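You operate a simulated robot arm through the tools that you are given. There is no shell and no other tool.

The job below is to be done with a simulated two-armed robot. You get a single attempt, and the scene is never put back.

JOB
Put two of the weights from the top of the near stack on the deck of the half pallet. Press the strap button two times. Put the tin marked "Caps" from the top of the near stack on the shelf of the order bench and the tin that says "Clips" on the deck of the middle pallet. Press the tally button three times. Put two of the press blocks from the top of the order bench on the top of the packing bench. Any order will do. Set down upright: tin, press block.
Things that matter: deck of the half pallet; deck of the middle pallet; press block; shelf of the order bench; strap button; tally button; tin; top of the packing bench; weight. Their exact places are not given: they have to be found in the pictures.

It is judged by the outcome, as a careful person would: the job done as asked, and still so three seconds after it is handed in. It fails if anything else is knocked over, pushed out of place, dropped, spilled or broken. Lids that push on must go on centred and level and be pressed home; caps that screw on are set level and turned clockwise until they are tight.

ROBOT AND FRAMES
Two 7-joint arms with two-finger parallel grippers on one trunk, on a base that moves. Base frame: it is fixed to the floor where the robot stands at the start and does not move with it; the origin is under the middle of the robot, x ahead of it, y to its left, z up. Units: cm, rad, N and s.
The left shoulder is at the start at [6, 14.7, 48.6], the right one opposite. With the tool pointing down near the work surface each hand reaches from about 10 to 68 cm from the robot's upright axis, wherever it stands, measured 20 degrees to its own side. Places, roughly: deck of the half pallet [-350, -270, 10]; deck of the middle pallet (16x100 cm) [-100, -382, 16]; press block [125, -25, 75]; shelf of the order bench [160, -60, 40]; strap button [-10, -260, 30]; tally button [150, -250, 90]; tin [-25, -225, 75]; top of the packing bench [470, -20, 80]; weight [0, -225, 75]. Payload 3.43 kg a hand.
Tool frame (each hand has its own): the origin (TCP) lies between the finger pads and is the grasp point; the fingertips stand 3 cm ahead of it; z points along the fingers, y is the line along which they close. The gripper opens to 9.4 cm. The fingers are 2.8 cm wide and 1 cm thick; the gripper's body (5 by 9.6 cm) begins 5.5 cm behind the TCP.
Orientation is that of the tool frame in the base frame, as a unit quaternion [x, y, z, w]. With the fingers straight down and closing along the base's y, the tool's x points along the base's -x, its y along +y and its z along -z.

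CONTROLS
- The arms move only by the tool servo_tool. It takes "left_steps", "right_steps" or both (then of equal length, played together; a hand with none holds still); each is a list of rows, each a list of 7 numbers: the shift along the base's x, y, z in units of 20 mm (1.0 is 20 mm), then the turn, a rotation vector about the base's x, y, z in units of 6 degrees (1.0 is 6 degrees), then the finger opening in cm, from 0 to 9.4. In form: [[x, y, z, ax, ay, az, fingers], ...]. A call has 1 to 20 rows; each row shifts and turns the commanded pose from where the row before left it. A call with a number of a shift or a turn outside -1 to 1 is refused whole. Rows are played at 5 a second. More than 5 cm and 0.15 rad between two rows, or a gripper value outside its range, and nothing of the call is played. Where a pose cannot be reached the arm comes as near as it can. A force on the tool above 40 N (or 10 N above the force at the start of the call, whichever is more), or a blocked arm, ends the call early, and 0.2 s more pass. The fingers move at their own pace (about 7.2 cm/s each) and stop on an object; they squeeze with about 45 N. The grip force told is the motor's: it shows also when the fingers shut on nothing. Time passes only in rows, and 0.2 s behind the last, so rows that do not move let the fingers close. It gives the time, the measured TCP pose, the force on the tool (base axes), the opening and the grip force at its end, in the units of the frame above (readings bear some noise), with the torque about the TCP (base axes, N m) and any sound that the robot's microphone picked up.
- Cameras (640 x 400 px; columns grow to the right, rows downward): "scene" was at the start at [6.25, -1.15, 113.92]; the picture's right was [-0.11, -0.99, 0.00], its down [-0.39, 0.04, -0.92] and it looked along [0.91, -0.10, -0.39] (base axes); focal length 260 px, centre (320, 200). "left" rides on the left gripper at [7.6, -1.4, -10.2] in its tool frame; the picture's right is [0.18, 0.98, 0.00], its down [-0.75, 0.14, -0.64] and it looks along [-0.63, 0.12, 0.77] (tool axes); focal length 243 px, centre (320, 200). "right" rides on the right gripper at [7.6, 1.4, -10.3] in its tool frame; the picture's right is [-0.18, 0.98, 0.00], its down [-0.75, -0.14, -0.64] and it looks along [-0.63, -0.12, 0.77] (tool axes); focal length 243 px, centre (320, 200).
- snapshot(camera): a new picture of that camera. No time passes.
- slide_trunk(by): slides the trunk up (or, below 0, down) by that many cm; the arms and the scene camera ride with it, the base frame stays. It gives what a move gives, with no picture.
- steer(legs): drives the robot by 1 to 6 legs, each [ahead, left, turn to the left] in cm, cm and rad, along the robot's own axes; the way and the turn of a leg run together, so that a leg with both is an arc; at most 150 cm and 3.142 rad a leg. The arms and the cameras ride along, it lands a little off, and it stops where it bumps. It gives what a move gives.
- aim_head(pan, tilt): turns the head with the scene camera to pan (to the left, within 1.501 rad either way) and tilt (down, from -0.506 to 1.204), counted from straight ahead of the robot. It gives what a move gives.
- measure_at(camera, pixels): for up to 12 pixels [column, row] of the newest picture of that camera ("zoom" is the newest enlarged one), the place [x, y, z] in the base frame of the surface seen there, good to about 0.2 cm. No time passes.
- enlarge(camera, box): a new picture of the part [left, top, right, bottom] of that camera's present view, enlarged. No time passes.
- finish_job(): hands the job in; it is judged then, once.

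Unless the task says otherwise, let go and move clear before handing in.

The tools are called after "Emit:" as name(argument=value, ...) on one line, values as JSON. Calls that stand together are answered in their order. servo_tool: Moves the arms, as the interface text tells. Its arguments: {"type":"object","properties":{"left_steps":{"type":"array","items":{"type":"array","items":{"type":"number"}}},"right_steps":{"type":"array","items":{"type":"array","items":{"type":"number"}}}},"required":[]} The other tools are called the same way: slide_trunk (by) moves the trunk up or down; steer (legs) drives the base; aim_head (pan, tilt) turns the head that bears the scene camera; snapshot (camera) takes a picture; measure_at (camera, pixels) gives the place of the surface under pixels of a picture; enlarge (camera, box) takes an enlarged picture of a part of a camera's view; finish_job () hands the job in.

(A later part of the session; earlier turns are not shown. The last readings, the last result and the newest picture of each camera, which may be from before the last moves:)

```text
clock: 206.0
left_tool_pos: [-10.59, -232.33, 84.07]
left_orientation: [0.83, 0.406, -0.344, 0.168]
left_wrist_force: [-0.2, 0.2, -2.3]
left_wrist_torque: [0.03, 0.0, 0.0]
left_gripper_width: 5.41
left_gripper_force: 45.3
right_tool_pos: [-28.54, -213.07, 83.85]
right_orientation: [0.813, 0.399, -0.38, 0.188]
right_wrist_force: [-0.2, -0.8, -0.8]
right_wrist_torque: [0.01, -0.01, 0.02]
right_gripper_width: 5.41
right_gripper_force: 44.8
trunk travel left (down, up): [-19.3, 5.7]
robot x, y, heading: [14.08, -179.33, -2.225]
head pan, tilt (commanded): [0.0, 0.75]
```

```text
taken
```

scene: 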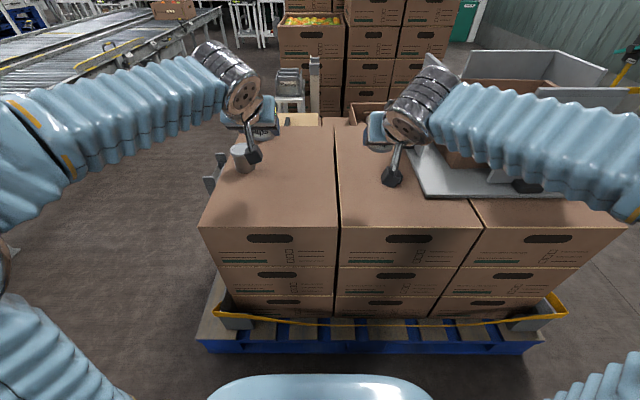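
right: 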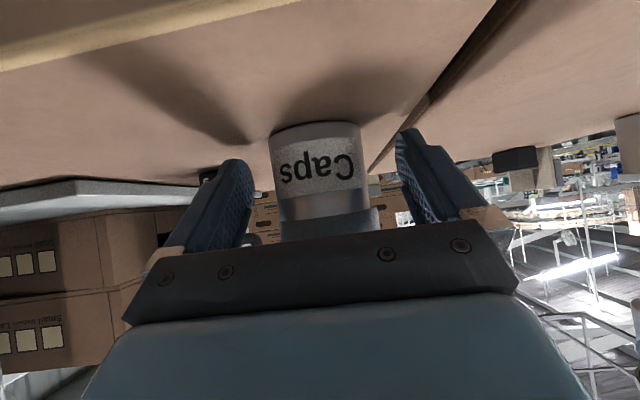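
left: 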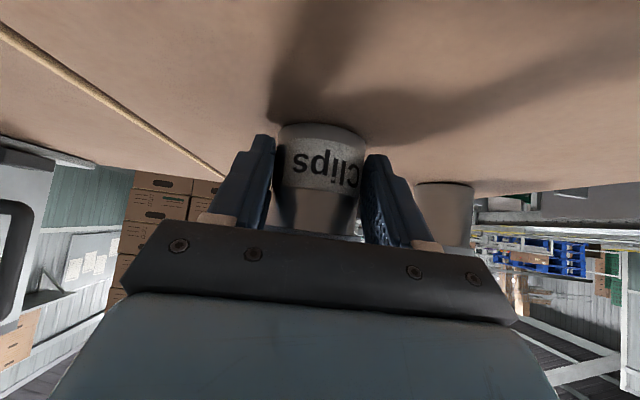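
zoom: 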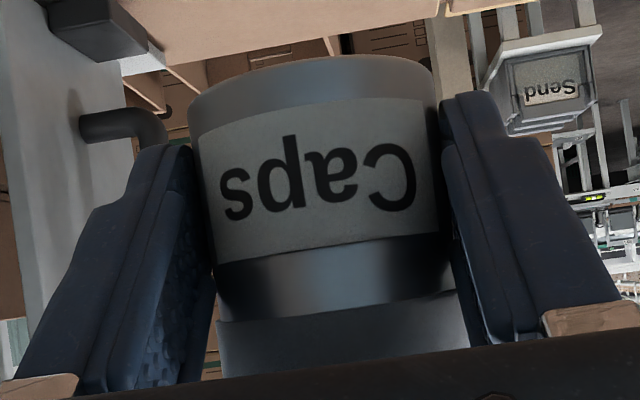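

Both tins are safely held by their bodies. Before going round the left side, I measure what stands behind the stack (the "Send" stand at (290,90), the post at (315,85), the conveyor).

Emit:
measure_at(camera="scene", pixels=[[290, 80], [290, 105], [315, 85], [315, 110], [210, 165], [222, 175], [285, 118], [300, 60], [330, 60], [170, 90], [50, 150], [180, 20]])

Emit:
aim_head(pan=0.35, tilt=0.4)

Emit:
snapshot(camera="scene")

```text
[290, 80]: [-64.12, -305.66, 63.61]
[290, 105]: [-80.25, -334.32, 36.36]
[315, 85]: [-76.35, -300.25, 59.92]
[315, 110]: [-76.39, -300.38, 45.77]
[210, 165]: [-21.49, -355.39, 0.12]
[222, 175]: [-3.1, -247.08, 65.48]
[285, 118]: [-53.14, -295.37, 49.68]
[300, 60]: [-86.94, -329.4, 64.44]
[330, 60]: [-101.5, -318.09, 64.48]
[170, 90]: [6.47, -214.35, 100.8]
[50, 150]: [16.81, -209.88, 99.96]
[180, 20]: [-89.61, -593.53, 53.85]
```

```text
clock: 206.8
left_tool_pos: [-10.61, -232.4, 84.04]
left_orientation: [0.829, 0.406, -0.345, 0.168]
left_wrist_force: [-0.1, -0.4, -1.8]
left_wrist_torque: [0.05, -0.03, 0.0]
left_gripper_width: 5.42
left_gripper_force: 45.2
right_tool_pos: [-28.66, -213.0, 83.76]
right_orientation: [0.813, 0.398, -0.381, 0.188]
right_wrist_force: [-0.3, 0.8, -1.2]
right_wrist_torque: [0.03, -0.02, 0.0]
right_gripper_width: 5.42
right_gripper_force: 45.0
trunk travel left (down, up): [-19.3, 5.7]
robot x, y, heading: [14.62, -179.18, -2.231]
head pan, tilt (commanded): [0.351, 0.4]
```

```text
taken
```

scene: 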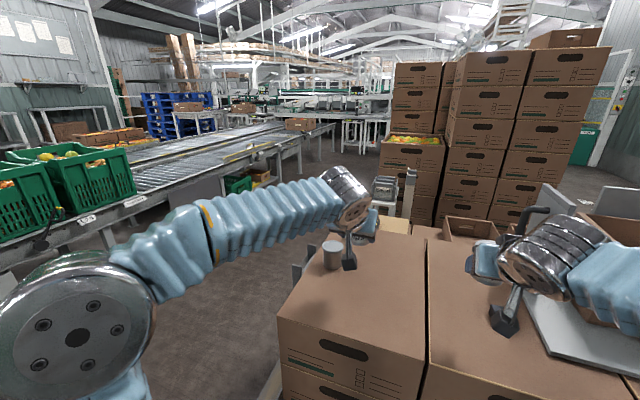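

The "Send" stand and post are between the pallets (v≈-136), leaving the conveyor-side aisle free. I back off and strafe left to that aisle.

Emit:
steer(legs=[[-45, 0, 0], [0, 98, 0]])

Emit:
aim_head(pan=0.0, tilt=0.5)

Emit:
snapshot(camera="scene")

```text
clock: 214.2
left_tool_pos: [96.53, -256.06, 84.12]
left_orientation: [0.822, 0.42, -0.342, 0.174]
left_wrist_force: [-0.3, -0.1, -1.7]
left_wrist_torque: [0.01, -0.03, 0.01]
left_gripper_width: 5.43
left_gripper_force: 45.4
right_tool_pos: [77.93, -237.52, 83.73]
right_orientation: [0.806, 0.413, -0.377, 0.195]
right_wrist_force: [-0.5, 0.0, -1.6]
right_wrist_torque: [0.03, -0.02, 0.0]
right_gripper_width: 5.41
right_gripper_force: 45.4
trunk travel left (down, up): [-19.3, 5.7]
robot x, y, heading: [119.26, -202.19, -2.195]
head pan, tilt (commanded): [0.351, 0.4]
```

```text
clock: 215.0
left_tool_pos: [96.53, -256.04, 84.14]
left_orientation: [0.823, 0.42, -0.342, 0.173]
left_wrist_force: [0.2, 0.1, -1.6]
left_wrist_torque: [0.05, -0.05, 0.05]
left_gripper_width: 5.45
left_gripper_force: 44.8
right_tool_pos: [78.0, -237.41, 83.84]
right_orientation: [0.806, 0.412, -0.377, 0.194]
right_wrist_force: [0.3, 0.1, -1.3]
right_wrist_torque: [0.03, 0.0, 0.01]
right_gripper_width: 5.43
right_gripper_force: 45.1
trunk travel left (down, up): [-19.3, 5.7]
robot x, y, heading: [119.7, -202.36, -2.194]
head pan, tilt (commanded): [0.0, 0.499]
```

```text
taken
```

scene: 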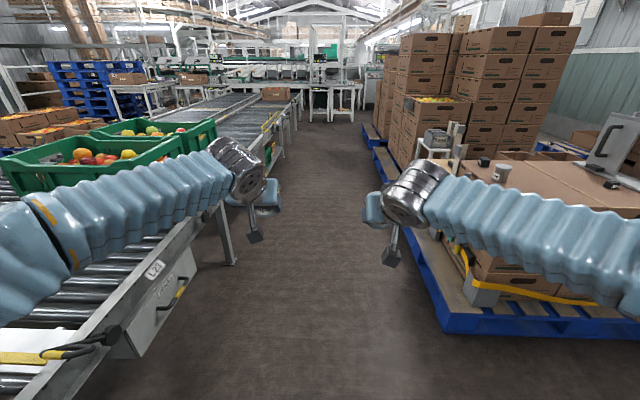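

The aisle is ahead, but my left arm is close over the conveyor's crates. I measure clearances.

Emit:
measure_at(camera="scene", pixels=[[110, 320], [150, 270], [190, 220], [60, 170], [190, 150], [215, 125], [20, 240], [130, 205], [235, 160], [445, 330], [410, 240], [300, 90]])

```text
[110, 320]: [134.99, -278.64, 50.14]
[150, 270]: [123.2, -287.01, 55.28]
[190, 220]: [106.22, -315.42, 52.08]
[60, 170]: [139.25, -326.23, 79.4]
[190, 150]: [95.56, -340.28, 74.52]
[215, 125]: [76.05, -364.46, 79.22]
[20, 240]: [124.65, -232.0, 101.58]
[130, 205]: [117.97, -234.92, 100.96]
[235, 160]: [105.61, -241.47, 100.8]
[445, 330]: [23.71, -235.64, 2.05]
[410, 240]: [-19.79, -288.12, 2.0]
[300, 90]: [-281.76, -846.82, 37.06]
```

The conveyor edge lies at v≈-275, my left elbow at ≈-245: enough room. Driving down the aisle.

Emit:
steer(legs=[[0, 0, -0.036], [150, 0, 0]])

Emit:
aim_head(pan=-0.7, tilt=0.55)

Emit:
snapshot(camera="scene")

Emit:
aim_head(pan=-1.45, tilt=0.6)

Emit:
snapshot(camera="scene")

```text
clock: 222.9
left_tool_pos: [5.83, -378.81, 84.08]
left_orientation: [0.821, 0.424, -0.342, 0.175]
left_wrist_force: [0.0, -0.3, -1.5]
left_wrist_torque: [0.05, -0.02, -0.02]
left_gripper_width: 5.43
left_gripper_force: 45.4
right_tool_pos: [-12.82, -360.33, 83.9]
right_orientation: [0.804, 0.417, -0.376, 0.196]
right_wrist_force: [0.2, 0.0, -0.8]
right_wrist_torque: [0.05, -0.02, -0.03]
right_gripper_width: 5.4
right_gripper_force: 45.2
trunk travel left (down, up): [-19.3, 5.7]
robot x, y, heading: [28.4, -324.38, -2.188]
head pan, tilt (commanded): [0.0, 0.499]
```

```text
clock: 224.0
left_tool_pos: [5.92, -378.7, 84.06]
left_orientation: [0.821, 0.424, -0.34, 0.175]
left_wrist_force: [-0.1, -1.0, -1.4]
left_wrist_torque: [0.02, -0.02, 0.01]
left_gripper_width: 5.43
left_gripper_force: 44.9
right_tool_pos: [-12.88, -360.27, 83.74]
right_orientation: [0.804, 0.416, -0.376, 0.196]
right_wrist_force: [-1.0, 0.5, -0.2]
right_wrist_torque: [0.05, 0.0, 0.01]
right_gripper_width: 5.37
right_gripper_force: 44.8
trunk travel left (down, up): [-19.3, 5.7]
robot x, y, heading: [28.17, -324.46, -2.187]
head pan, tilt (commanded): [-0.7, 0.55]
```

```text
taken
```

scene: 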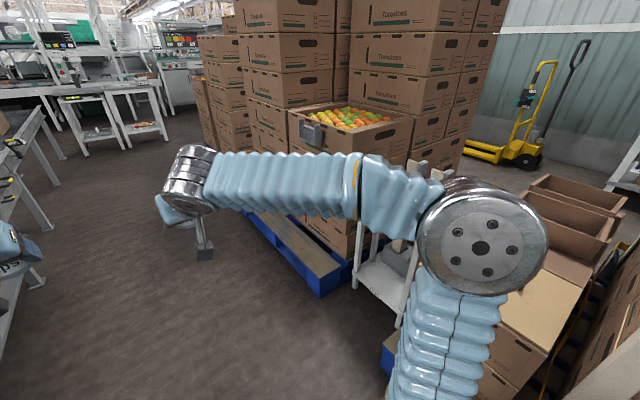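

```text
clock: 225.1
left_tool_pos: [5.91, -378.75, 83.98]
left_orientation: [0.82, 0.424, -0.341, 0.176]
left_wrist_force: [-0.2, 0.0, -1.7]
left_wrist_torque: [0.03, 0.01, 0.01]
left_gripper_width: 5.44
left_gripper_force: 44.7
right_tool_pos: [-12.84, -360.26, 83.86]
right_orientation: [0.804, 0.416, -0.376, 0.196]
right_wrist_force: [-0.2, -0.2, -1.3]
right_wrist_torque: [0.02, -0.01, 0.01]
right_gripper_width: 5.38
right_gripper_force: 45.4
trunk travel left (down, up): [-19.3, 5.7]
robot x, y, heading: [28.33, -324.59, -2.193]
head pan, tilt (commanded): [-1.45, 0.6]
```

```text
taken
```

scene: 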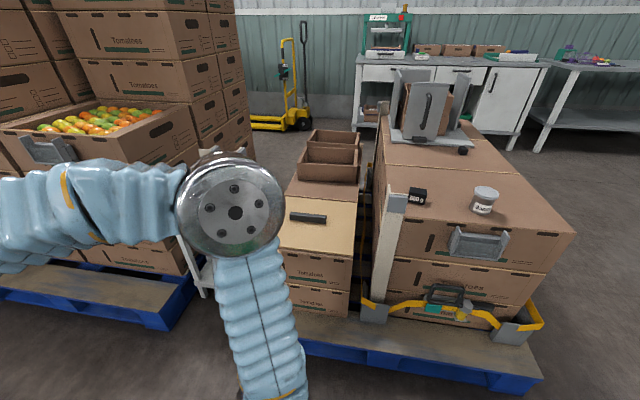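

The middle pallet's free deck strip is seen at (90,290), and the strap tensioner on the near stack's end at (445,303). I zoom on both.

Emit:
enlarge(camera="scene", box=[395, 265, 507, 335])

Emit:
measure_at(camera="zoom", pixels=[[280, 160], [200, 190], [320, 190], [360, 240], [240, 130], [380, 200], [280, 230], [180, 160]])

Emit:
measure_at(camera="scene", pixels=[[10, 290], [80, 300], [150, 312], [60, 272], [160, 290], [185, 285], [110, 262], [20, 262], [150, 280], [185, 305]])

```text
5.71 times, centred on (451, 300) of scene
```

zoom: 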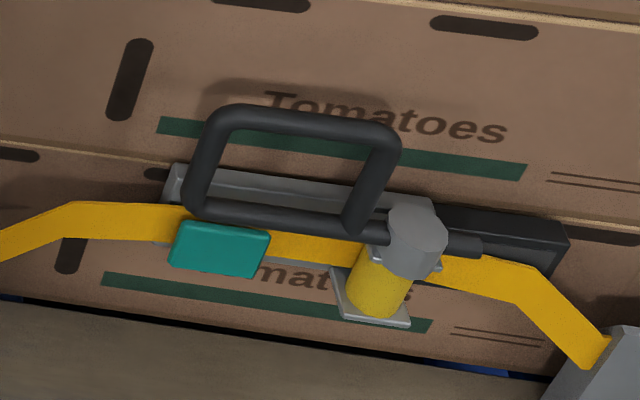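

```text
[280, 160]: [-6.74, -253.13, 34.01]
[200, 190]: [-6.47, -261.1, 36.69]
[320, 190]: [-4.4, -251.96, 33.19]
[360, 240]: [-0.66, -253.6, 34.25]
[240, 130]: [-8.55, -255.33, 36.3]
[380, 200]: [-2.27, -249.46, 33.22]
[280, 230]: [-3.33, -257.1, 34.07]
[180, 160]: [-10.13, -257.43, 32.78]
```

```text
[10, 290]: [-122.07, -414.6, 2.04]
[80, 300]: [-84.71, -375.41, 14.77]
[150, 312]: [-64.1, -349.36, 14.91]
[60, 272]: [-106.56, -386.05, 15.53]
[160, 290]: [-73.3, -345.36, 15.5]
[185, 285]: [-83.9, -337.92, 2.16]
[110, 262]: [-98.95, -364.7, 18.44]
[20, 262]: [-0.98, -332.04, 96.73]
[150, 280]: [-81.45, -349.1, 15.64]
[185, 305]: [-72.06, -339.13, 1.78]
```

Strip of the middle pallet: z≈15.5, v from -163.5 to -147.5 (16 cm wide). I draw both hands in by 14 cm for safe turning, drive on 91 cm and turn right to face the strip.

Emit:
servo_tool(left_steps=[[0.58, 0.814, 0, 0, 0, 0, 4.4], [0.58, 0.814, 0, 0, 0, 0, 4.4], [0.58, 0.814, 0, 0, 0, 0, 4.4], [0.58, 0.814, 0, 0, 0, 0, 4.4], [0.58, 0.814, 0, 0, 0, 0, 4.4], [0.58, 0.814, 0, 0, 0, 0, 4.4], [0.58, 0.814, 0, 0, 0, 0, 4.4], [0, 0, 0, 0, 0, 0, 4.4]], right_steps=[[0.58, 0.814, 0, 0, 0, 0, 4.6], [0.58, 0.814, 0, 0, 0, 0, 4.6], [0.58, 0.814, 0, 0, 0, 0, 4.6], [0.58, 0.814, 0, 0, 0, 0, 4.6], [0.58, 0.814, 0, 0, 0, 0, 4.6], [0.58, 0.814, 0, 0, 0, 0, 4.6], [0.58, 0.814, 0, 0, 0, 0, 4.6], [0, 0, 0, 0, 0, 0, 4.6]])

Emit:
snapshot(camera="scene")

```text
clock: 226.9
left_tool_pos: [14.13, -367.0, 84.11]
left_orientation: [0.821, 0.424, -0.341, 0.175]
left_wrist_force: [-0.8, 0.0, -2.1]
left_wrist_torque: [0.01, -0.03, -0.01]
left_gripper_width: 5.43
left_gripper_force: 44.6
right_tool_pos: [-4.64, -348.76, 83.79]
right_orientation: [0.804, 0.416, -0.376, 0.196]
right_wrist_force: [-0.8, -0.7, -1.2]
right_wrist_torque: [0.01, -0.01, 0.0]
right_gripper_width: 5.39
right_gripper_force: 45.0
trunk travel left (down, up): [-19.3, 5.7]
robot x, y, heading: [28.5, -324.82, -2.189]
head pan, tilt (commanded): [-1.45, 0.6]
```

```text
taken
```

scene: 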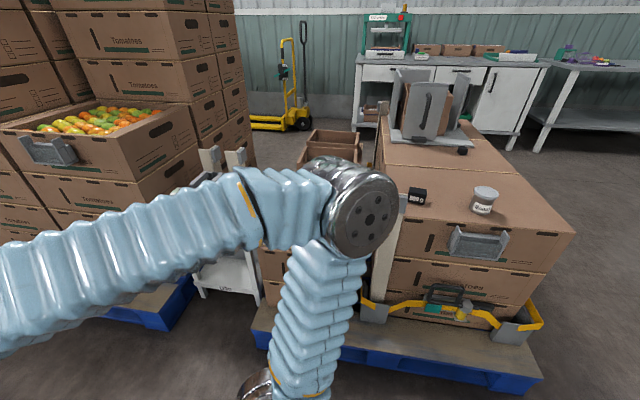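

Emit:
steer(legs=[[0, 0, -0.04], [88, 0, 0], [0, 0, -1.57]])

Emit:
aim_head(pan=0.0, tilt=0.75)

Emit:
snapshot(camera="scene")

```text
clock: 235.7
left_tool_pos: [-66.41, -376.92, 84.16]
left_orientation: [0.874, -0.299, -0.362, -0.125]
left_wrist_force: [0.1, 0.1, -0.9]
left_wrist_torque: [-0.01, -0.05, 0.0]
left_gripper_width: 5.41
left_gripper_force: 45.2
right_tool_pos: [-47.42, -359.1, 83.93]
right_orientation: [0.857, -0.293, -0.401, -0.135]
right_wrist_force: [-0.2, 0.1, -1.3]
right_wrist_torque: [-0.01, -0.02, 0.05]
right_gripper_width: 5.41
right_gripper_force: 44.6
trunk travel left (down, up): [-19.3, 5.7]
robot x, y, heading: [-24.56, -393.46, 2.476]
head pan, tilt (commanded): [-1.45, 0.6]
```

```text
clock: 237.3
left_tool_pos: [-66.48, -376.98, 84.16]
left_orientation: [0.874, -0.299, -0.363, -0.125]
left_wrist_force: [-0.5, -0.4, -1.9]
left_wrist_torque: [-0.01, -0.09, 0.0]
left_gripper_width: 5.41
left_gripper_force: 44.8
right_tool_pos: [-47.51, -359.07, 83.76]
right_orientation: [0.857, -0.293, -0.401, -0.135]
right_wrist_force: [-0.8, -0.1, -1.2]
right_wrist_torque: [0.01, -0.02, -0.02]
right_gripper_width: 5.39
right_gripper_force: 45.2
trunk travel left (down, up): [-19.3, 5.7]
robot x, y, heading: [-25.11, -393.08, 2.481]
head pan, tilt (commanded): [0.0, 0.75]
```

```text
taken
```

scene: 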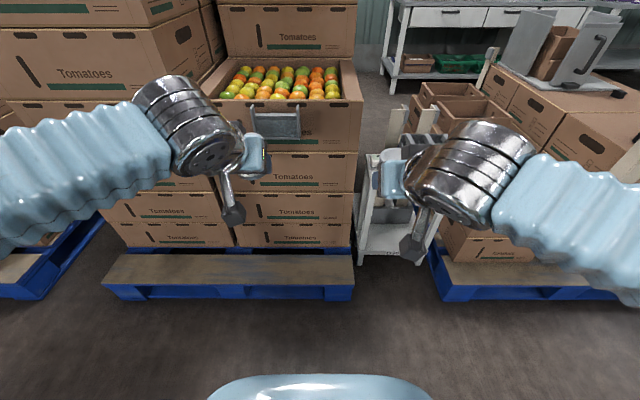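

Facing the strip (pixels (105..355, 255..285)). I measure it precisely.

Emit:
measure_at(camera="scene", pixels=[[120, 262], [120, 280], [200, 262], [200, 280], [280, 262], [280, 280], [345, 262], [345, 280], [240, 240], [280, 120], [260, 150], [370, 220]])

Emit:
enlarge(camera="scene", box=[90, 200, 370, 310])

```text
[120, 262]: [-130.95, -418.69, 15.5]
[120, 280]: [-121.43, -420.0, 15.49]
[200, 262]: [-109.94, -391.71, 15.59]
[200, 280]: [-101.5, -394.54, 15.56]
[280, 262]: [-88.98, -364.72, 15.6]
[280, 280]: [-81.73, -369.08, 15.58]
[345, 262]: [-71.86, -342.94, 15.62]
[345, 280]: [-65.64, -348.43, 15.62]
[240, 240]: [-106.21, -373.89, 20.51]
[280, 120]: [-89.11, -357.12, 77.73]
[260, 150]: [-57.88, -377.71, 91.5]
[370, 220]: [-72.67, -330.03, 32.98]
```

```text
2.29 times, centred on (230, 255) of scene
```

zoom: 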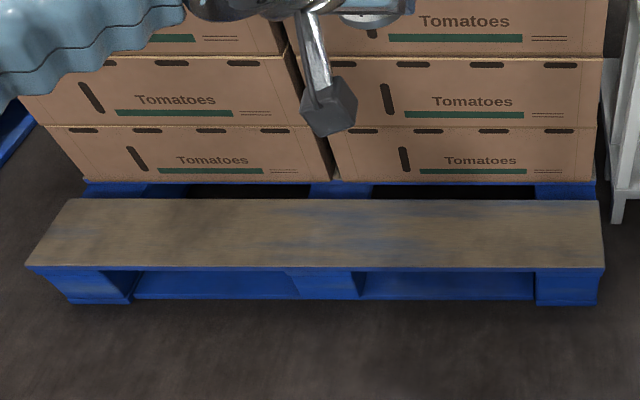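

The board is at z=15.58, from v≈-162.6 to -149.5. I'll set Clips at (-87.7,-368.4). I advance 9 cm and lower the trunk.

Emit:
steer(legs=[[9, 0, 0]])

Emit:
slide_trunk(by=-19)

Emit:
snapshot(camera="scene")

```text
clock: 238.4
left_tool_pos: [-73.56, -371.45, 84.25]
left_orientation: [0.873, -0.301, -0.362, -0.125]
left_wrist_force: [-0.2, -0.7, -2.4]
left_wrist_torque: [0.01, 0.01, -0.04]
left_gripper_width: 5.4
left_gripper_force: 44.8
right_tool_pos: [-54.57, -353.56, 83.72]
right_orientation: [0.857, -0.294, -0.402, -0.136]
right_wrist_force: [0.5, -0.7, -1.2]
right_wrist_torque: [0.02, 0.0, -0.02]
right_gripper_width: 5.38
right_gripper_force: 44.7
trunk travel left (down, up): [-19.3, 5.7]
robot x, y, heading: [-31.5, -387.41, 2.482]
head pan, tilt (commanded): [0.0, 0.75]
```

```text
clock: 240.4
left_tool_pos: [-73.4, -371.39, 65.09]
left_orientation: [0.874, -0.299, -0.363, -0.125]
left_wrist_force: [0.8, -0.3, -1.3]
left_wrist_torque: [-0.01, -0.04, 0.01]
left_gripper_width: 5.4
left_gripper_force: 45.7
right_tool_pos: [-54.57, -353.66, 64.7]
right_orientation: [0.857, -0.293, -0.402, -0.136]
right_wrist_force: [-0.1, -0.1, -1.6]
right_wrist_torque: [0.0, -0.01, 0.0]
right_gripper_width: 5.43
right_gripper_force: 44.9
trunk travel left (down, up): [-0.3, 24.7]
robot x, y, heading: [-31.89, -387.53, 2.479]
head pan, tilt (commanded): [0.0, 0.75]
```

```text
taken
```

scene: 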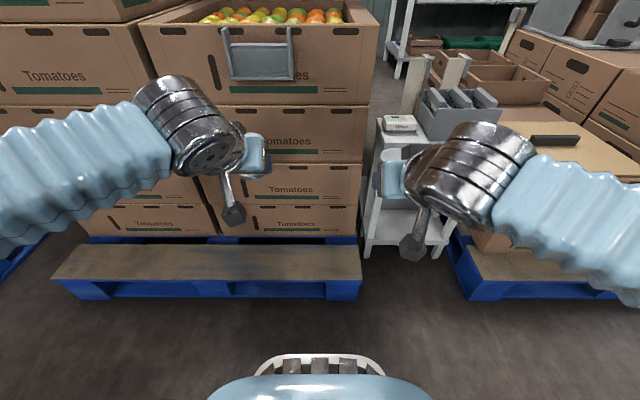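

I lower the left hand first (still 11 cm short of the strip), then move it forward over the board.

Emit:
servo_tool(left_steps=[[0, 0, -0.975, 0, 0, 0, 4.4], [0, 0, -0.975, 0, 0, 0, 4.4], [0, 0, -0.975, 0, 0, 0, 4.4], [0, 0, -0.975, 0, 0, 0, 4.4], [0, 0, -0.975, 0, 0, 0, 4.4], [0, 0, -0.975, 0, 0, 0, 4.4], [0, 0, -0.975, 0, 0, 0, 4.4], [0, 0, -0.975, 0, 0, 0, 4.4], [0, 0, -0.975, 0, 0, 0, 4.4], [0, 0, -0.975, 0, 0, 0, 4.4], [0, 0, -0.975, 0, 0, 0, 4.4], [0, 0, -0.975, 0, 0, 0, 4.4], [0, 0, -0.975, 0, 0, 0, 4.4], [0, 0, -0.975, 0, 0, 0, 4.4], [0, 0, -0.975, 0, 0, 0, 4.4], [0, 0, -0.975, 0, 0, 0, 4.4], [0, 0, -0.975, 0, 0, 0, 4.4], [0, 0, -0.975, 0, 0, 0, 4.4], [0, 0, 0, 0, 0, 0, 4.4]])

Emit:
snapshot(camera="scene")

Emit:
snapshot(camera="left")

```text
clock: 244.4
left_tool_pos: [-74.8, -369.34, 30.77]
left_orientation: [0.874, -0.299, -0.361, -0.124]
left_wrist_force: [0.5, 0.2, -2.0]
left_wrist_torque: [0.0, -0.02, 0.0]
left_gripper_width: 5.41
left_gripper_force: 45.1
left hand out of reach, approached as far as the arm can: row 13, 14, 15, 16, 18
right_tool_pos: [-54.49, -353.59, 64.78]
right_orientation: [0.857, -0.293, -0.402, -0.137]
right_wrist_force: [0.6, -0.4, -1.4]
right_wrist_torque: [-0.02, 0.02, -0.01]
right_gripper_width: 5.38
right_gripper_force: 45.0
trunk travel left (down, up): [-0.3, 24.7]
robot x, y, heading: [-31.78, -387.66, 2.481]
head pan, tilt (commanded): [0.0, 0.75]
```

```text
taken
```

scene: 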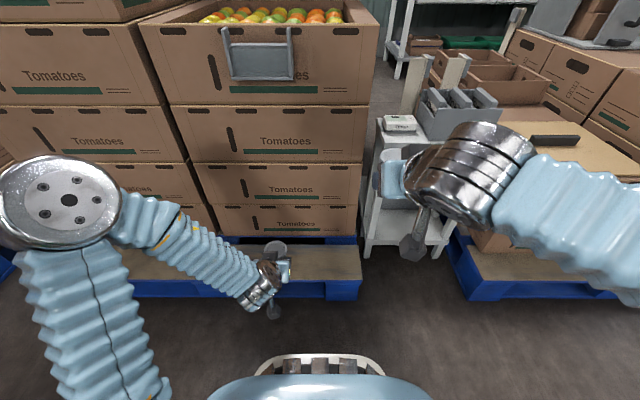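

```text
taken
```

left: 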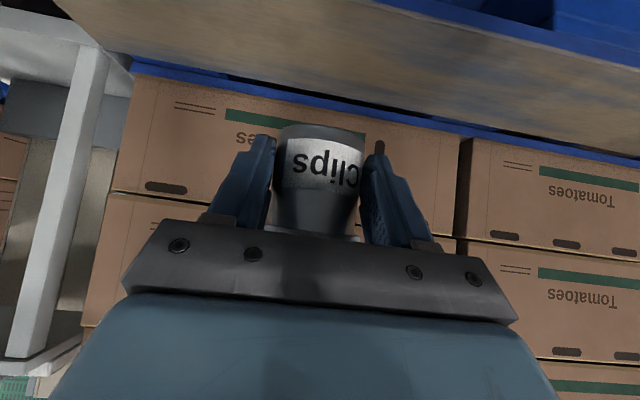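

The arm is a bit folded at this near spot; moving forward over the board (more comfortable reach).

Emit:
servo_tool(left_steps=[[-0.794, 0.1125, 0, 0, 0, 0, 4.4], [-0.794, 0.1125, 0, 0, 0, 0, 4.4], [-0.794, 0.1125, 0, 0, 0, 0, 4.4], [-0.794, 0.1125, 0, 0, 0, 0, 4.4], [-0.794, 0.1125, 0, 0, 0, 0, 4.4], [-0.794, 0.1125, 0, 0, 0, 0, 4.4], [-0.794, 0.1125, 0, 0, 0, 0, 4.4], [-0.794, 0.1125, 0, 0, 0, 0, 4.4], [0, 0, 0, 0, 0, 0, 4.4]])

Emit:
snapshot(camera="scene")

Emit:
snapshot(camera="left")

```text
clock: 246.4
left_tool_pos: [-87.78, -367.47, 30.63]
left_orientation: [0.874, -0.3, -0.362, -0.125]
left_wrist_force: [1.2, 0.3, -1.7]
left_wrist_torque: [-0.05, -0.02, 0.02]
left_gripper_width: 5.44
left_gripper_force: 45.1
right_tool_pos: [-54.43, -353.68, 64.72]
right_orientation: [0.857, -0.293, -0.403, -0.136]
right_wrist_force: [0.3, 0.7, -1.6]
right_wrist_torque: [-0.01, -0.01, -0.01]
right_gripper_width: 5.38
right_gripper_force: 45.5
trunk travel left (down, up): [-0.3, 24.7]
robot x, y, heading: [-31.88, -387.78, 2.481]
head pan, tilt (commanded): [0.0, 0.75]
```

```text
taken
```

scene: 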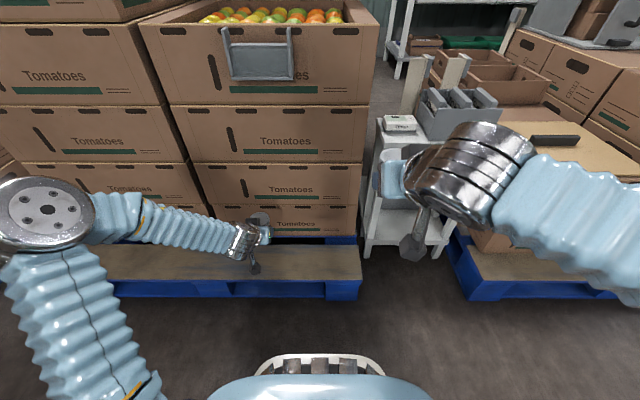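

```text
taken
```

left: 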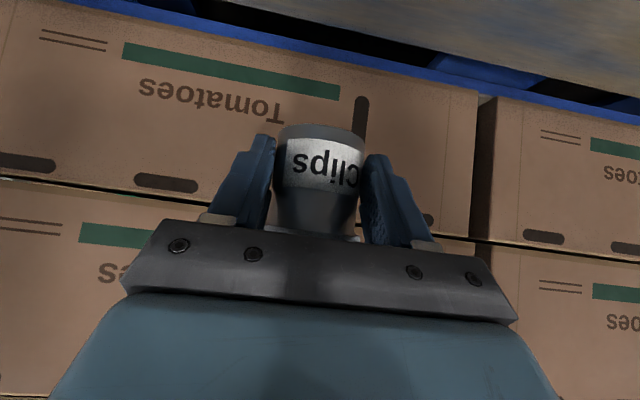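

Moving back 2.6 cm to the board's middle while lowering to just above it.

Emit:
servo_tool(left_steps=[[0.34, -0.267, -0.3, 0, 0, 0, 4.4], [0.34, -0.267, -0.5, 0, 0, 0, 4.4], [0.34, -0.267, -0.7, 0, 0, 0, 4.4], [0, 0, -0.8, 0, 0, 0, 4.4], [0, 0, -0.8, 0, 0, 0, 4.4], [0, 0, -0.8, 0, 0, 0, 4.4], [0, 0, -0.8, 0, 0, 0, 4.4], [0, 0, -0.5, 0, 0, 0, 4.4], [0, 0, -0.3, 0, 0, 0, 4.4], [0, 0, 0, 0, 0, 0, 4.4]])

Emit:
snapshot(camera="left")

Emit:
snapshot(camera="scene")

```text
clock: 248.6
left_tool_pos: [-85.43, -369.36, 19.55]
left_orientation: [0.874, -0.3, -0.363, -0.124]
left_wrist_force: [-0.7, -0.3, -2.5]
left_wrist_torque: [-0.01, -0.01, 0.04]
left_gripper_width: 5.4
left_gripper_force: 45.0
right_tool_pos: [-54.43, -353.58, 64.75]
right_orientation: [0.857, -0.293, -0.402, -0.137]
right_wrist_force: [-0.4, -1.0, -0.9]
right_wrist_torque: [-0.02, -0.03, 0.0]
right_gripper_width: 5.37
right_gripper_force: 44.6
trunk travel left (down, up): [-0.3, 24.7]
robot x, y, heading: [-31.71, -387.75, 2.482]
head pan, tilt (commanded): [0.0, 0.75]
```

```text
taken
```

left: 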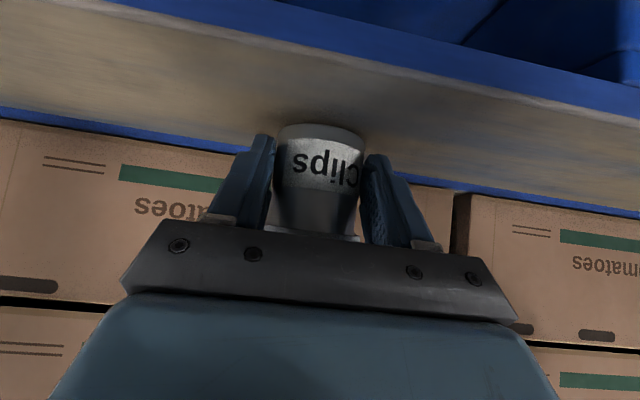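

```text
taken
```

scene: 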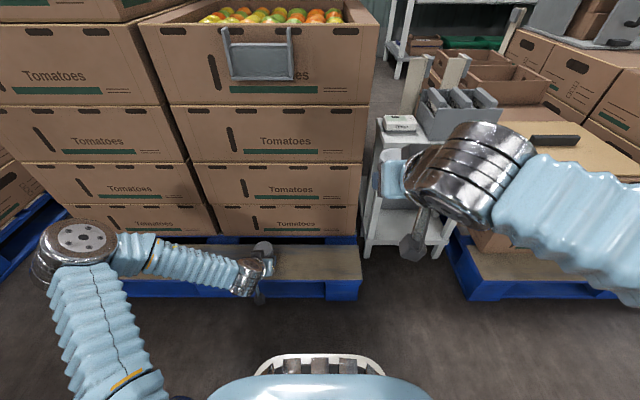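

Emit:
servo_tool(left_steps=[[0, 0, -0.1, 0, 0, 0, 4.4], [0, 0, -0.1, 0, 0, 0, 4.4], [0, 0, -0.06, 0, 0, 0, 4.4], [0, 0, 0, 0, 0, 0, 4.4]])

```text
clock: 249.6
left_tool_pos: [-85.55, -369.31, 19.14]
left_orientation: [0.873, -0.3, -0.363, -0.125]
left_wrist_force: [0.5, 0.0, -1.5]
left_wrist_torque: [-0.01, -0.03, 0.01]
left_gripper_width: 5.41
left_gripper_force: 45.1
right_tool_pos: [-54.39, -353.58, 64.83]
right_orientation: [0.857, -0.292, -0.402, -0.136]
right_wrist_force: [-0.3, 0.4, -1.1]
right_wrist_torque: [-0.01, 0.01, 0.01]
right_gripper_width: 5.41
right_gripper_force: 45.1
trunk travel left (down, up): [-0.3, 24.7]
robot x, y, heading: [-31.91, -387.56, 2.479]
head pan, tilt (commanded): [0.0, 0.75]
```

Emit:
servo_tool(left_steps=[[0, 0, -0.06, 0, 0, 0, 4.4], [0, 0, -0.05, 0, 0, 0, 4.4], [0, 0, 0, 0, 0, 0, 4.4]])

```text
clock: 250.4
left_tool_pos: [-85.65, -369.35, 18.95]
left_orientation: [0.874, -0.3, -0.362, -0.125]
left_wrist_force: [-0.7, -0.3, -1.8]
left_wrist_torque: [0.01, -0.04, 0.04]
left_gripper_width: 5.4
left_gripper_force: 44.7
right_tool_pos: [-54.41, -353.57, 64.73]
right_orientation: [0.857, -0.293, -0.402, -0.136]
right_wrist_force: [0.0, 1.1, -0.6]
right_wrist_torque: [0.02, -0.02, 0.02]
right_gripper_width: 5.39
right_gripper_force: 45.0
trunk travel left (down, up): [-0.3, 24.7]
robot x, y, heading: [-31.64, -387.5, 2.48]
head pan, tilt (commanded): [0.0, 0.75]
```

Emit:
servo_tool(left_steps=[[0, 0, -0.05, 0, 0, 0, 4.4], [0, 0, -0.05, 0, 0, 0, 4.4], [0, 0, 0, 0, 0, 0, 4.4]])

Emit:
enlarge(camera="left", box=[220, 90, 420, 240])

```text
clock: 251.2
left_tool_pos: [-85.52, -369.23, 18.96]
left_orientation: [0.873, -0.3, -0.363, -0.125]
left_wrist_force: [3.9, -4.4, 21.1]
left_wrist_torque: [-0.24, -0.08, 0.05]
left_gripper_width: 5.43
left_gripper_force: 45.1
right_tool_pos: [-54.55, -353.67, 64.92]
right_orientation: [0.856, -0.293, -0.403, -0.136]
right_wrist_force: [0.0, 0.2, -0.5]
right_wrist_torque: [0.01, 0.01, 0.02]
right_gripper_width: 5.38
right_gripper_force: 45.5
trunk travel left (down, up): [-0.3, 24.7]
robot x, y, heading: [-31.68, -387.77, 2.48]
head pan, tilt (commanded): [0.0, 0.75]
```

```text
2.67 times, centred on (320, 165) of left
```

zoom: 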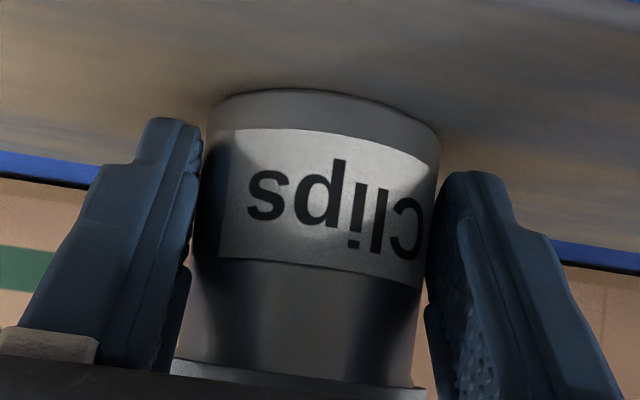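

Clips touches the board (21 N). I relieve the pressure, open slowly and draw back along the tool axis.

Emit:
servo_tool(left_steps=[[0, 0, 0.05, 0, 0, 0, 4.4], [0, 0, 0, 0, 0, 0, 5.7], [0, 0, 0, 0, 0, 0, 6.5], [0, 0, 0, 0, 0, 0, 7.5], [0, 0, 0, 0, 0, 0, 9], [0, 0, 0, 0, 0, 0, 9]])

Emit:
enlarge(camera="left", box=[220, 90, 420, 240])

```text
clock: 252.6
left_tool_pos: [-85.47, -369.3, 18.87]
left_orientation: [0.873, -0.3, -0.363, -0.125]
left_wrist_force: [0.0, -0.3, -0.1]
left_wrist_torque: [-0.01, -0.05, 0.04]
left_gripper_width: 8.98
left_gripper_force: 0.1
right_tool_pos: [-54.47, -353.55, 64.88]
right_orientation: [0.857, -0.292, -0.402, -0.136]
right_wrist_force: [-0.5, 0.0, -1.6]
right_wrist_torque: [-0.04, -0.02, 0.0]
right_gripper_width: 5.39
right_gripper_force: 45.0
trunk travel left (down, up): [-0.3, 24.7]
robot x, y, heading: [-31.72, -387.68, 2.481]
head pan, tilt (commanded): [0.0, 0.75]
```

```text
2.67 times, centred on (320, 165) of left
```

zoom: 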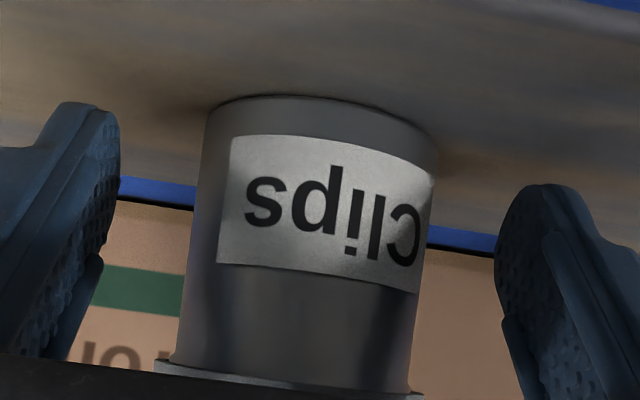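

Clips stands upright on its own. Retreating the left hand up and back.

Emit:
servo_tool(left_steps=[[0.14, -0.11, 0.3, 0, 0, 0, 9], [0.28, -0.22, 0.6, 0, 0, 0, 9], [0.3, -0.22, 0.9, 0, 0, 0, 9], [0.3, -0.22, 1, 0, 0, 0, 9], [0.3, -0.22, 1, 0, 0, 0, 9], [0.3, -0.22, 1, 0, 0, 0, 9], [0, 0, 1, 0, 0, 0, 9], [0, 0, 1, 0, 0, 0, 9], [0, 0, 1, 0, 0, 0, 9], [0, 0, 1, 0, 0, 0, 9]])

Emit:
snapshot(camera="scene")

Emit:
enlarge(camera="scene", box=[210, 200, 330, 300])

```text
clock: 254.8
left_tool_pos: [-82.4, -371.74, 36.37]
left_orientation: [0.874, -0.299, -0.362, -0.124]
left_wrist_force: [-0.4, 0.8, -0.3]
left_wrist_torque: [-0.01, 0.0, 0.0]
left_gripper_width: 8.99
left_gripper_force: 0.0
right_tool_pos: [-54.54, -353.57, 64.8]
right_orientation: [0.857, -0.293, -0.402, -0.136]
right_wrist_force: [-0.6, -0.1, -1.1]
right_wrist_torque: [-0.01, -0.03, -0.01]
right_gripper_width: 5.35
right_gripper_force: 44.9
trunk travel left (down, up): [-0.3, 24.7]
robot x, y, heading: [-31.76, -387.75, 2.476]
head pan, tilt (commanded): [0.0, 0.75]
```

```text
taken
```

scene: 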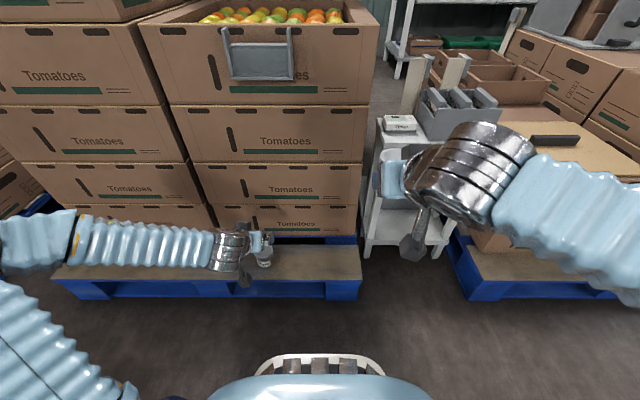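

```text
4.00 times, centred on (270, 250) of scene
```

zoom: 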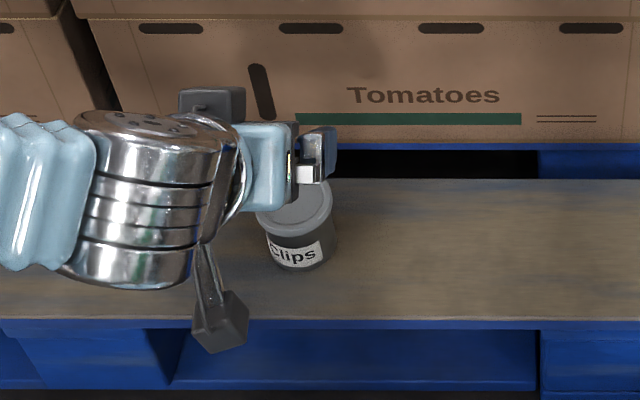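

Clips is standing on the strip at zoom (295,240). I raise the left hand and the trunk, then strafe back to face the strap tensioner on the near stack's end.

Emit:
servo_tool(left_steps=[[0.4, -0.3, 1, 0, 0, 0, 9], [0.4, -0.3, 1, 0, 0, 0, 9], [0.4, -0.3, 1, 0, 0, 0, 9], [0.4, -0.3, 1, 0, 0, 0, 9], [0, 0, 1, 0, 0, 0, 9], [0, 0, 1, 0, 0, 0, 9], [0, 0, 1, 0, 0, 0, 9], [0, 0, 1, 0, 0, 0, 9], [0, 0, 1, 0, 0, 0, 9], [0, 0, 1, 0, 0, 0, 9], [0, 0, 1, 0, 0, 0, 6], [0, 0, 1, 0, 0, 0, 3], [0, 0, 1, 0, 0, 0, 0]])

Emit:
slide_trunk(by=19)

Emit:
steer(legs=[[-10, -50, 0], [0, -62, 0]])

Emit:
aim_head(pan=0.0, tilt=0.85)

Emit:
snapshot(camera="scene")

```text
clock: 257.6
left_tool_pos: [-78.98, -374.27, 62.59]
left_orientation: [0.874, -0.299, -0.362, -0.125]
left_wrist_force: [-0.7, 0.1, -0.4]
left_wrist_torque: [0.0, 0.02, -0.03]
left_gripper_width: 0.0
left_gripper_force: 16.0
right_tool_pos: [-54.53, -353.6, 64.76]
right_orientation: [0.857, -0.293, -0.402, -0.136]
right_wrist_force: [0.0, 0.8, -0.3]
right_wrist_torque: [0.02, 0.0, -0.03]
right_gripper_width: 5.36
right_gripper_force: 45.1
trunk travel left (down, up): [-0.3, 24.7]
robot x, y, heading: [-32.09, -387.65, 2.479]
head pan, tilt (commanded): [0.0, 0.75]
```

```text
clock: 259.7
left_tool_pos: [-78.96, -374.39, 81.61]
left_orientation: [0.873, -0.3, -0.362, -0.126]
left_wrist_force: [0.3, -0.5, -0.6]
left_wrist_torque: [0.01, -0.02, -0.01]
left_gripper_width: 0.0
left_gripper_force: 32.7
right_tool_pos: [-54.48, -353.63, 83.68]
right_orientation: [0.857, -0.293, -0.402, -0.137]
right_wrist_force: [-0.1, -1.1, -0.9]
right_wrist_torque: [-0.06, -0.03, -0.02]
right_gripper_width: 5.35
right_gripper_force: 45.3
trunk travel left (down, up): [-19.3, 5.7]
robot x, y, heading: [-31.5, -387.81, 2.481]
head pan, tilt (commanded): [0.0, 0.75]
```

```text
clock: 265.8
left_tool_pos: [-1.4, -290.95, 81.65]
left_orientation: [0.872, -0.303, -0.363, -0.126]
left_wrist_force: [0.4, 0.1, -0.7]
left_wrist_torque: [-0.04, 0.0, -0.02]
left_gripper_width: 0.0
left_gripper_force: 32.6
right_tool_pos: [23.34, -270.51, 83.75]
right_orientation: [0.856, -0.297, -0.401, -0.138]
right_wrist_force: [0.8, -0.7, -0.6]
right_wrist_torque: [0.0, -0.06, -0.05]
right_gripper_width: 5.32
right_gripper_force: 44.9
trunk travel left (down, up): [-19.3, 5.7]
robot x, y, heading: [45.46, -304.66, 2.474]
head pan, tilt (commanded): [0.0, 0.75]
```

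```text
clock: 266.5
left_tool_pos: [-1.47, -291.11, 81.49]
left_orientation: [0.872, -0.303, -0.362, -0.126]
left_wrist_force: [0.2, 0.1, 0.3]
left_wrist_torque: [0.0, -0.03, 0.02]
left_gripper_width: 0.0
left_gripper_force: 33.2
right_tool_pos: [23.23, -270.53, 83.9]
right_orientation: [0.855, -0.296, -0.402, -0.138]
right_wrist_force: [0.3, 0.2, -1.2]
right_wrist_torque: [0.0, 0.02, 0.01]
right_gripper_width: 5.36
right_gripper_force: 45.0
trunk travel left (down, up): [-19.3, 5.7]
robot x, y, heading: [45.26, -305.11, 2.474]
head pan, tilt (commanded): [0.0, 0.85]
```

```text
taken
```

scene: 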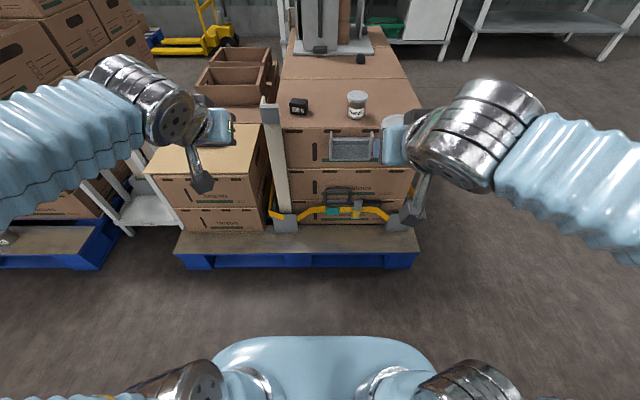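

The strap tensioner is in view at (340,208). The Caps grip reads 5.36 cm, so I check it once with the right camera, and zoom on the tensioner.

Emit:
enlarge(camera="right", box=[220, 100, 420, 250])

Emit:
enlarge(camera="scene", box=[300, 170, 420, 245])

Emit:
measure_at(camera="zoom", pixels=[[175, 228], [160, 215], [190, 240], [305, 215], [300, 240], [200, 150], [290, 160], [250, 195], [175, 222], [305, 190], [220, 240]])

```text
2.67 times, centred on (320, 175) of right
```

zoom: 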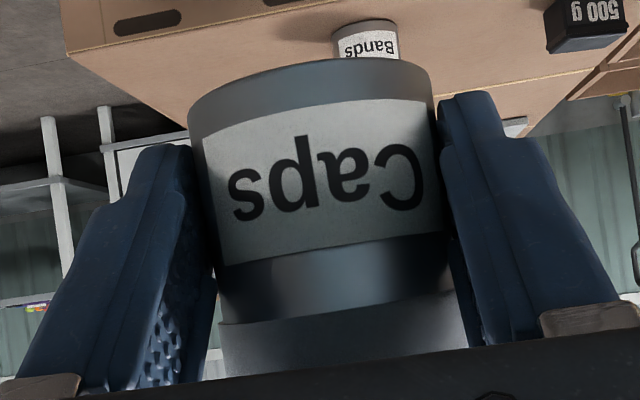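

```text
5.33 times, centred on (360, 208) of scene
```

zoom: 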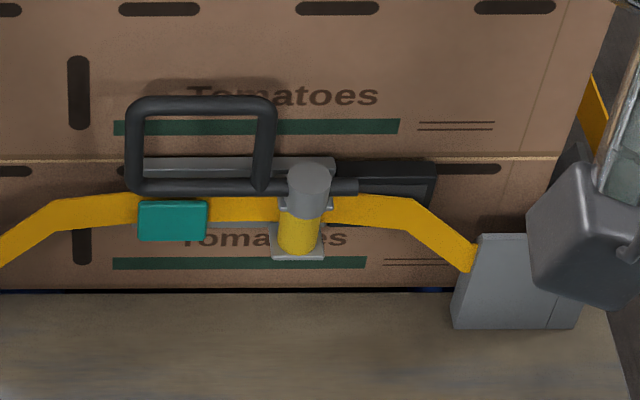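

```text
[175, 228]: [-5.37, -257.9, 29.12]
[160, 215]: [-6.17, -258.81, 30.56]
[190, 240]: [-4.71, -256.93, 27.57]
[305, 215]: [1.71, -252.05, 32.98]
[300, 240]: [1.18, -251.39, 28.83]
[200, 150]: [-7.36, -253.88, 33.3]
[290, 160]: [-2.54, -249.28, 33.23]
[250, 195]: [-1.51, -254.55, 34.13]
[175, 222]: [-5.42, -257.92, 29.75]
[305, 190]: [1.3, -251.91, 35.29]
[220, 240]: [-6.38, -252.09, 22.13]
```

Emit:
enlarge(camera="scene", box=[318, 200, 358, 224])

Emit:
measure_at(camera="zoom", pixels=[[130, 140], [270, 140], [130, 230], [270, 230], [200, 185], [200, 250], [330, 185], [60, 180], [200, 100], [200, 128]])

```text
16.00 times, centred on (338, 212) of scene
```

zoom: 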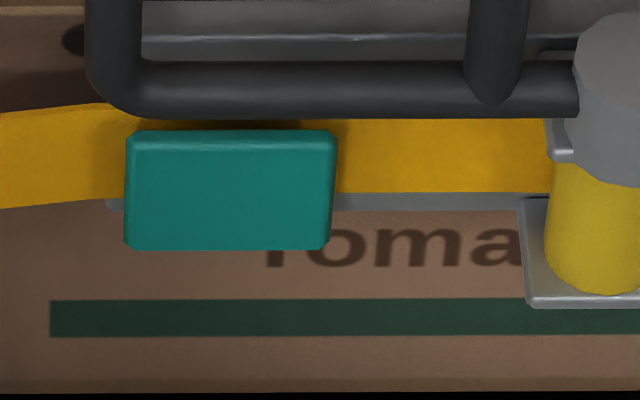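

```text
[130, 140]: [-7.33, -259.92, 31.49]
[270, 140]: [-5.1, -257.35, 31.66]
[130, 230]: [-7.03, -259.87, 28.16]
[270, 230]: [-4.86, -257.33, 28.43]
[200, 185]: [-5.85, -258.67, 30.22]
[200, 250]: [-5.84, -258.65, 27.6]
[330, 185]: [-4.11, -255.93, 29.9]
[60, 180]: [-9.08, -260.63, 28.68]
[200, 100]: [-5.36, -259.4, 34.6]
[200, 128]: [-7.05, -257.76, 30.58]
```

The teal button: face ≈5×4 cm centred at (-5.9,-258.2,29.6), facing the aisle, below the black handle bar (z≈34.6). I shift the base (11 cm ahead, 13 cm right) and lower the trunk.

Emit:
steer(legs=[[11, -13, 0]])

Emit:
slide_trunk(by=-19)

Emit:
aim_head(pan=0.1, tilt=0.8)

Emit:
snapshot(camera="scene")

```text
clock: 267.9
left_tool_pos: [-1.92, -274.6, 81.54]
left_orientation: [0.871, -0.305, -0.362, -0.127]
left_wrist_force: [-0.2, 0.1, -0.2]
left_wrist_torque: [0.0, -0.02, -0.02]
left_gripper_width: 0.0
left_gripper_force: 33.3
right_tool_pos: [22.85, -253.96, 83.8]
right_orientation: [0.855, -0.298, -0.401, -0.139]
right_wrist_force: [-0.1, 0.5, -1.6]
right_wrist_torque: [-0.01, 0.01, 0.0]
right_gripper_width: 5.36
right_gripper_force: 45.1
trunk travel left (down, up): [-19.3, 5.7]
robot x, y, heading: [45.36, -288.22, 2.472]
head pan, tilt (commanded): [0.0, 0.85]
```

```text
clock: 270.0
left_tool_pos: [-1.91, -274.53, 62.56]
left_orientation: [0.872, -0.305, -0.361, -0.127]
left_wrist_force: [0.3, 0.0, 0.0]
left_wrist_torque: [0.0, 0.01, 0.0]
left_gripper_width: 0.0
left_gripper_force: 32.9
right_tool_pos: [22.79, -253.87, 64.99]
right_orientation: [0.855, -0.298, -0.401, -0.138]
right_wrist_force: [0.0, -0.6, -1.0]
right_wrist_torque: [-0.01, -0.01, 0.01]
right_gripper_width: 5.36
right_gripper_force: 45.2
trunk travel left (down, up): [-0.3, 24.7]
robot x, y, heading: [45.49, -288.34, 2.472]
head pan, tilt (commanded): [0.0, 0.85]
```

```text
clock: 270.7
left_tool_pos: [-1.92, -274.43, 62.58]
left_orientation: [0.872, -0.305, -0.361, -0.128]
left_wrist_force: [1.0, 0.2, 0.1]
left_wrist_torque: [0.01, 0.0, 0.01]
left_gripper_width: 0.0
left_gripper_force: 32.8
right_tool_pos: [22.82, -254.02, 64.75]
right_orientation: [0.855, -0.298, -0.402, -0.139]
right_wrist_force: [-0.2, 1.2, -0.6]
right_wrist_torque: [0.02, -0.04, 0.0]
right_gripper_width: 5.37
right_gripper_force: 45.1
trunk travel left (down, up): [-0.3, 24.7]
robot x, y, heading: [45.14, -288.7, 2.471]
head pan, tilt (commanded): [0.099, 0.799]
```

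```text
taken
```

scene: 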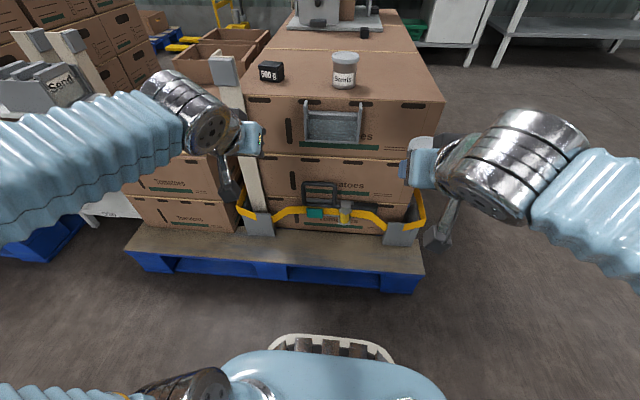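

I measure the corner post near the left hand and the button again from here.

Emit:
measure_at(camera="scene", pixels=[[222, 70], [235, 100], [256, 200], [258, 225], [315, 213], [310, 209], [322, 217], [345, 212], [320, 190], [240, 195], [400, 230], [330, 125]])

Emit:
enlarge(camera="scene", box=[280, 165, 400, 245])

```text
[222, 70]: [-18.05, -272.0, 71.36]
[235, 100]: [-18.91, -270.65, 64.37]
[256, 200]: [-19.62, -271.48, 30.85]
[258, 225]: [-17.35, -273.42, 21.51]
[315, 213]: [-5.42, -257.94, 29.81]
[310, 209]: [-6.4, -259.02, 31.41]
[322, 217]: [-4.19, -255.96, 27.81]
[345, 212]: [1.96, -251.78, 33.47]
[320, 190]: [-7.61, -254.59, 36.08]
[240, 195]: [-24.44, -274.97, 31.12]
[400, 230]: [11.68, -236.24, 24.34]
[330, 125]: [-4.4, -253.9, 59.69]
```

```text
5.00 times, centred on (340, 205) of scene
```

zoom: 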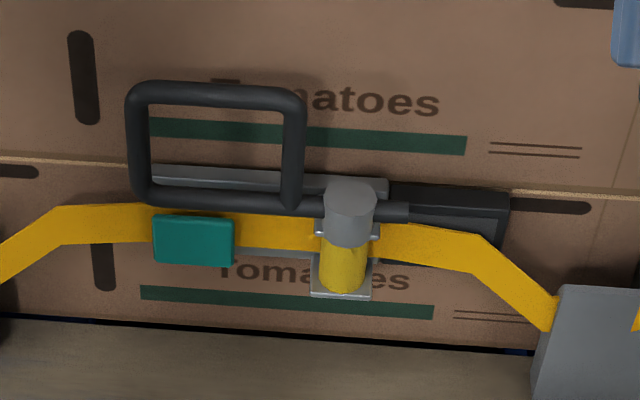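

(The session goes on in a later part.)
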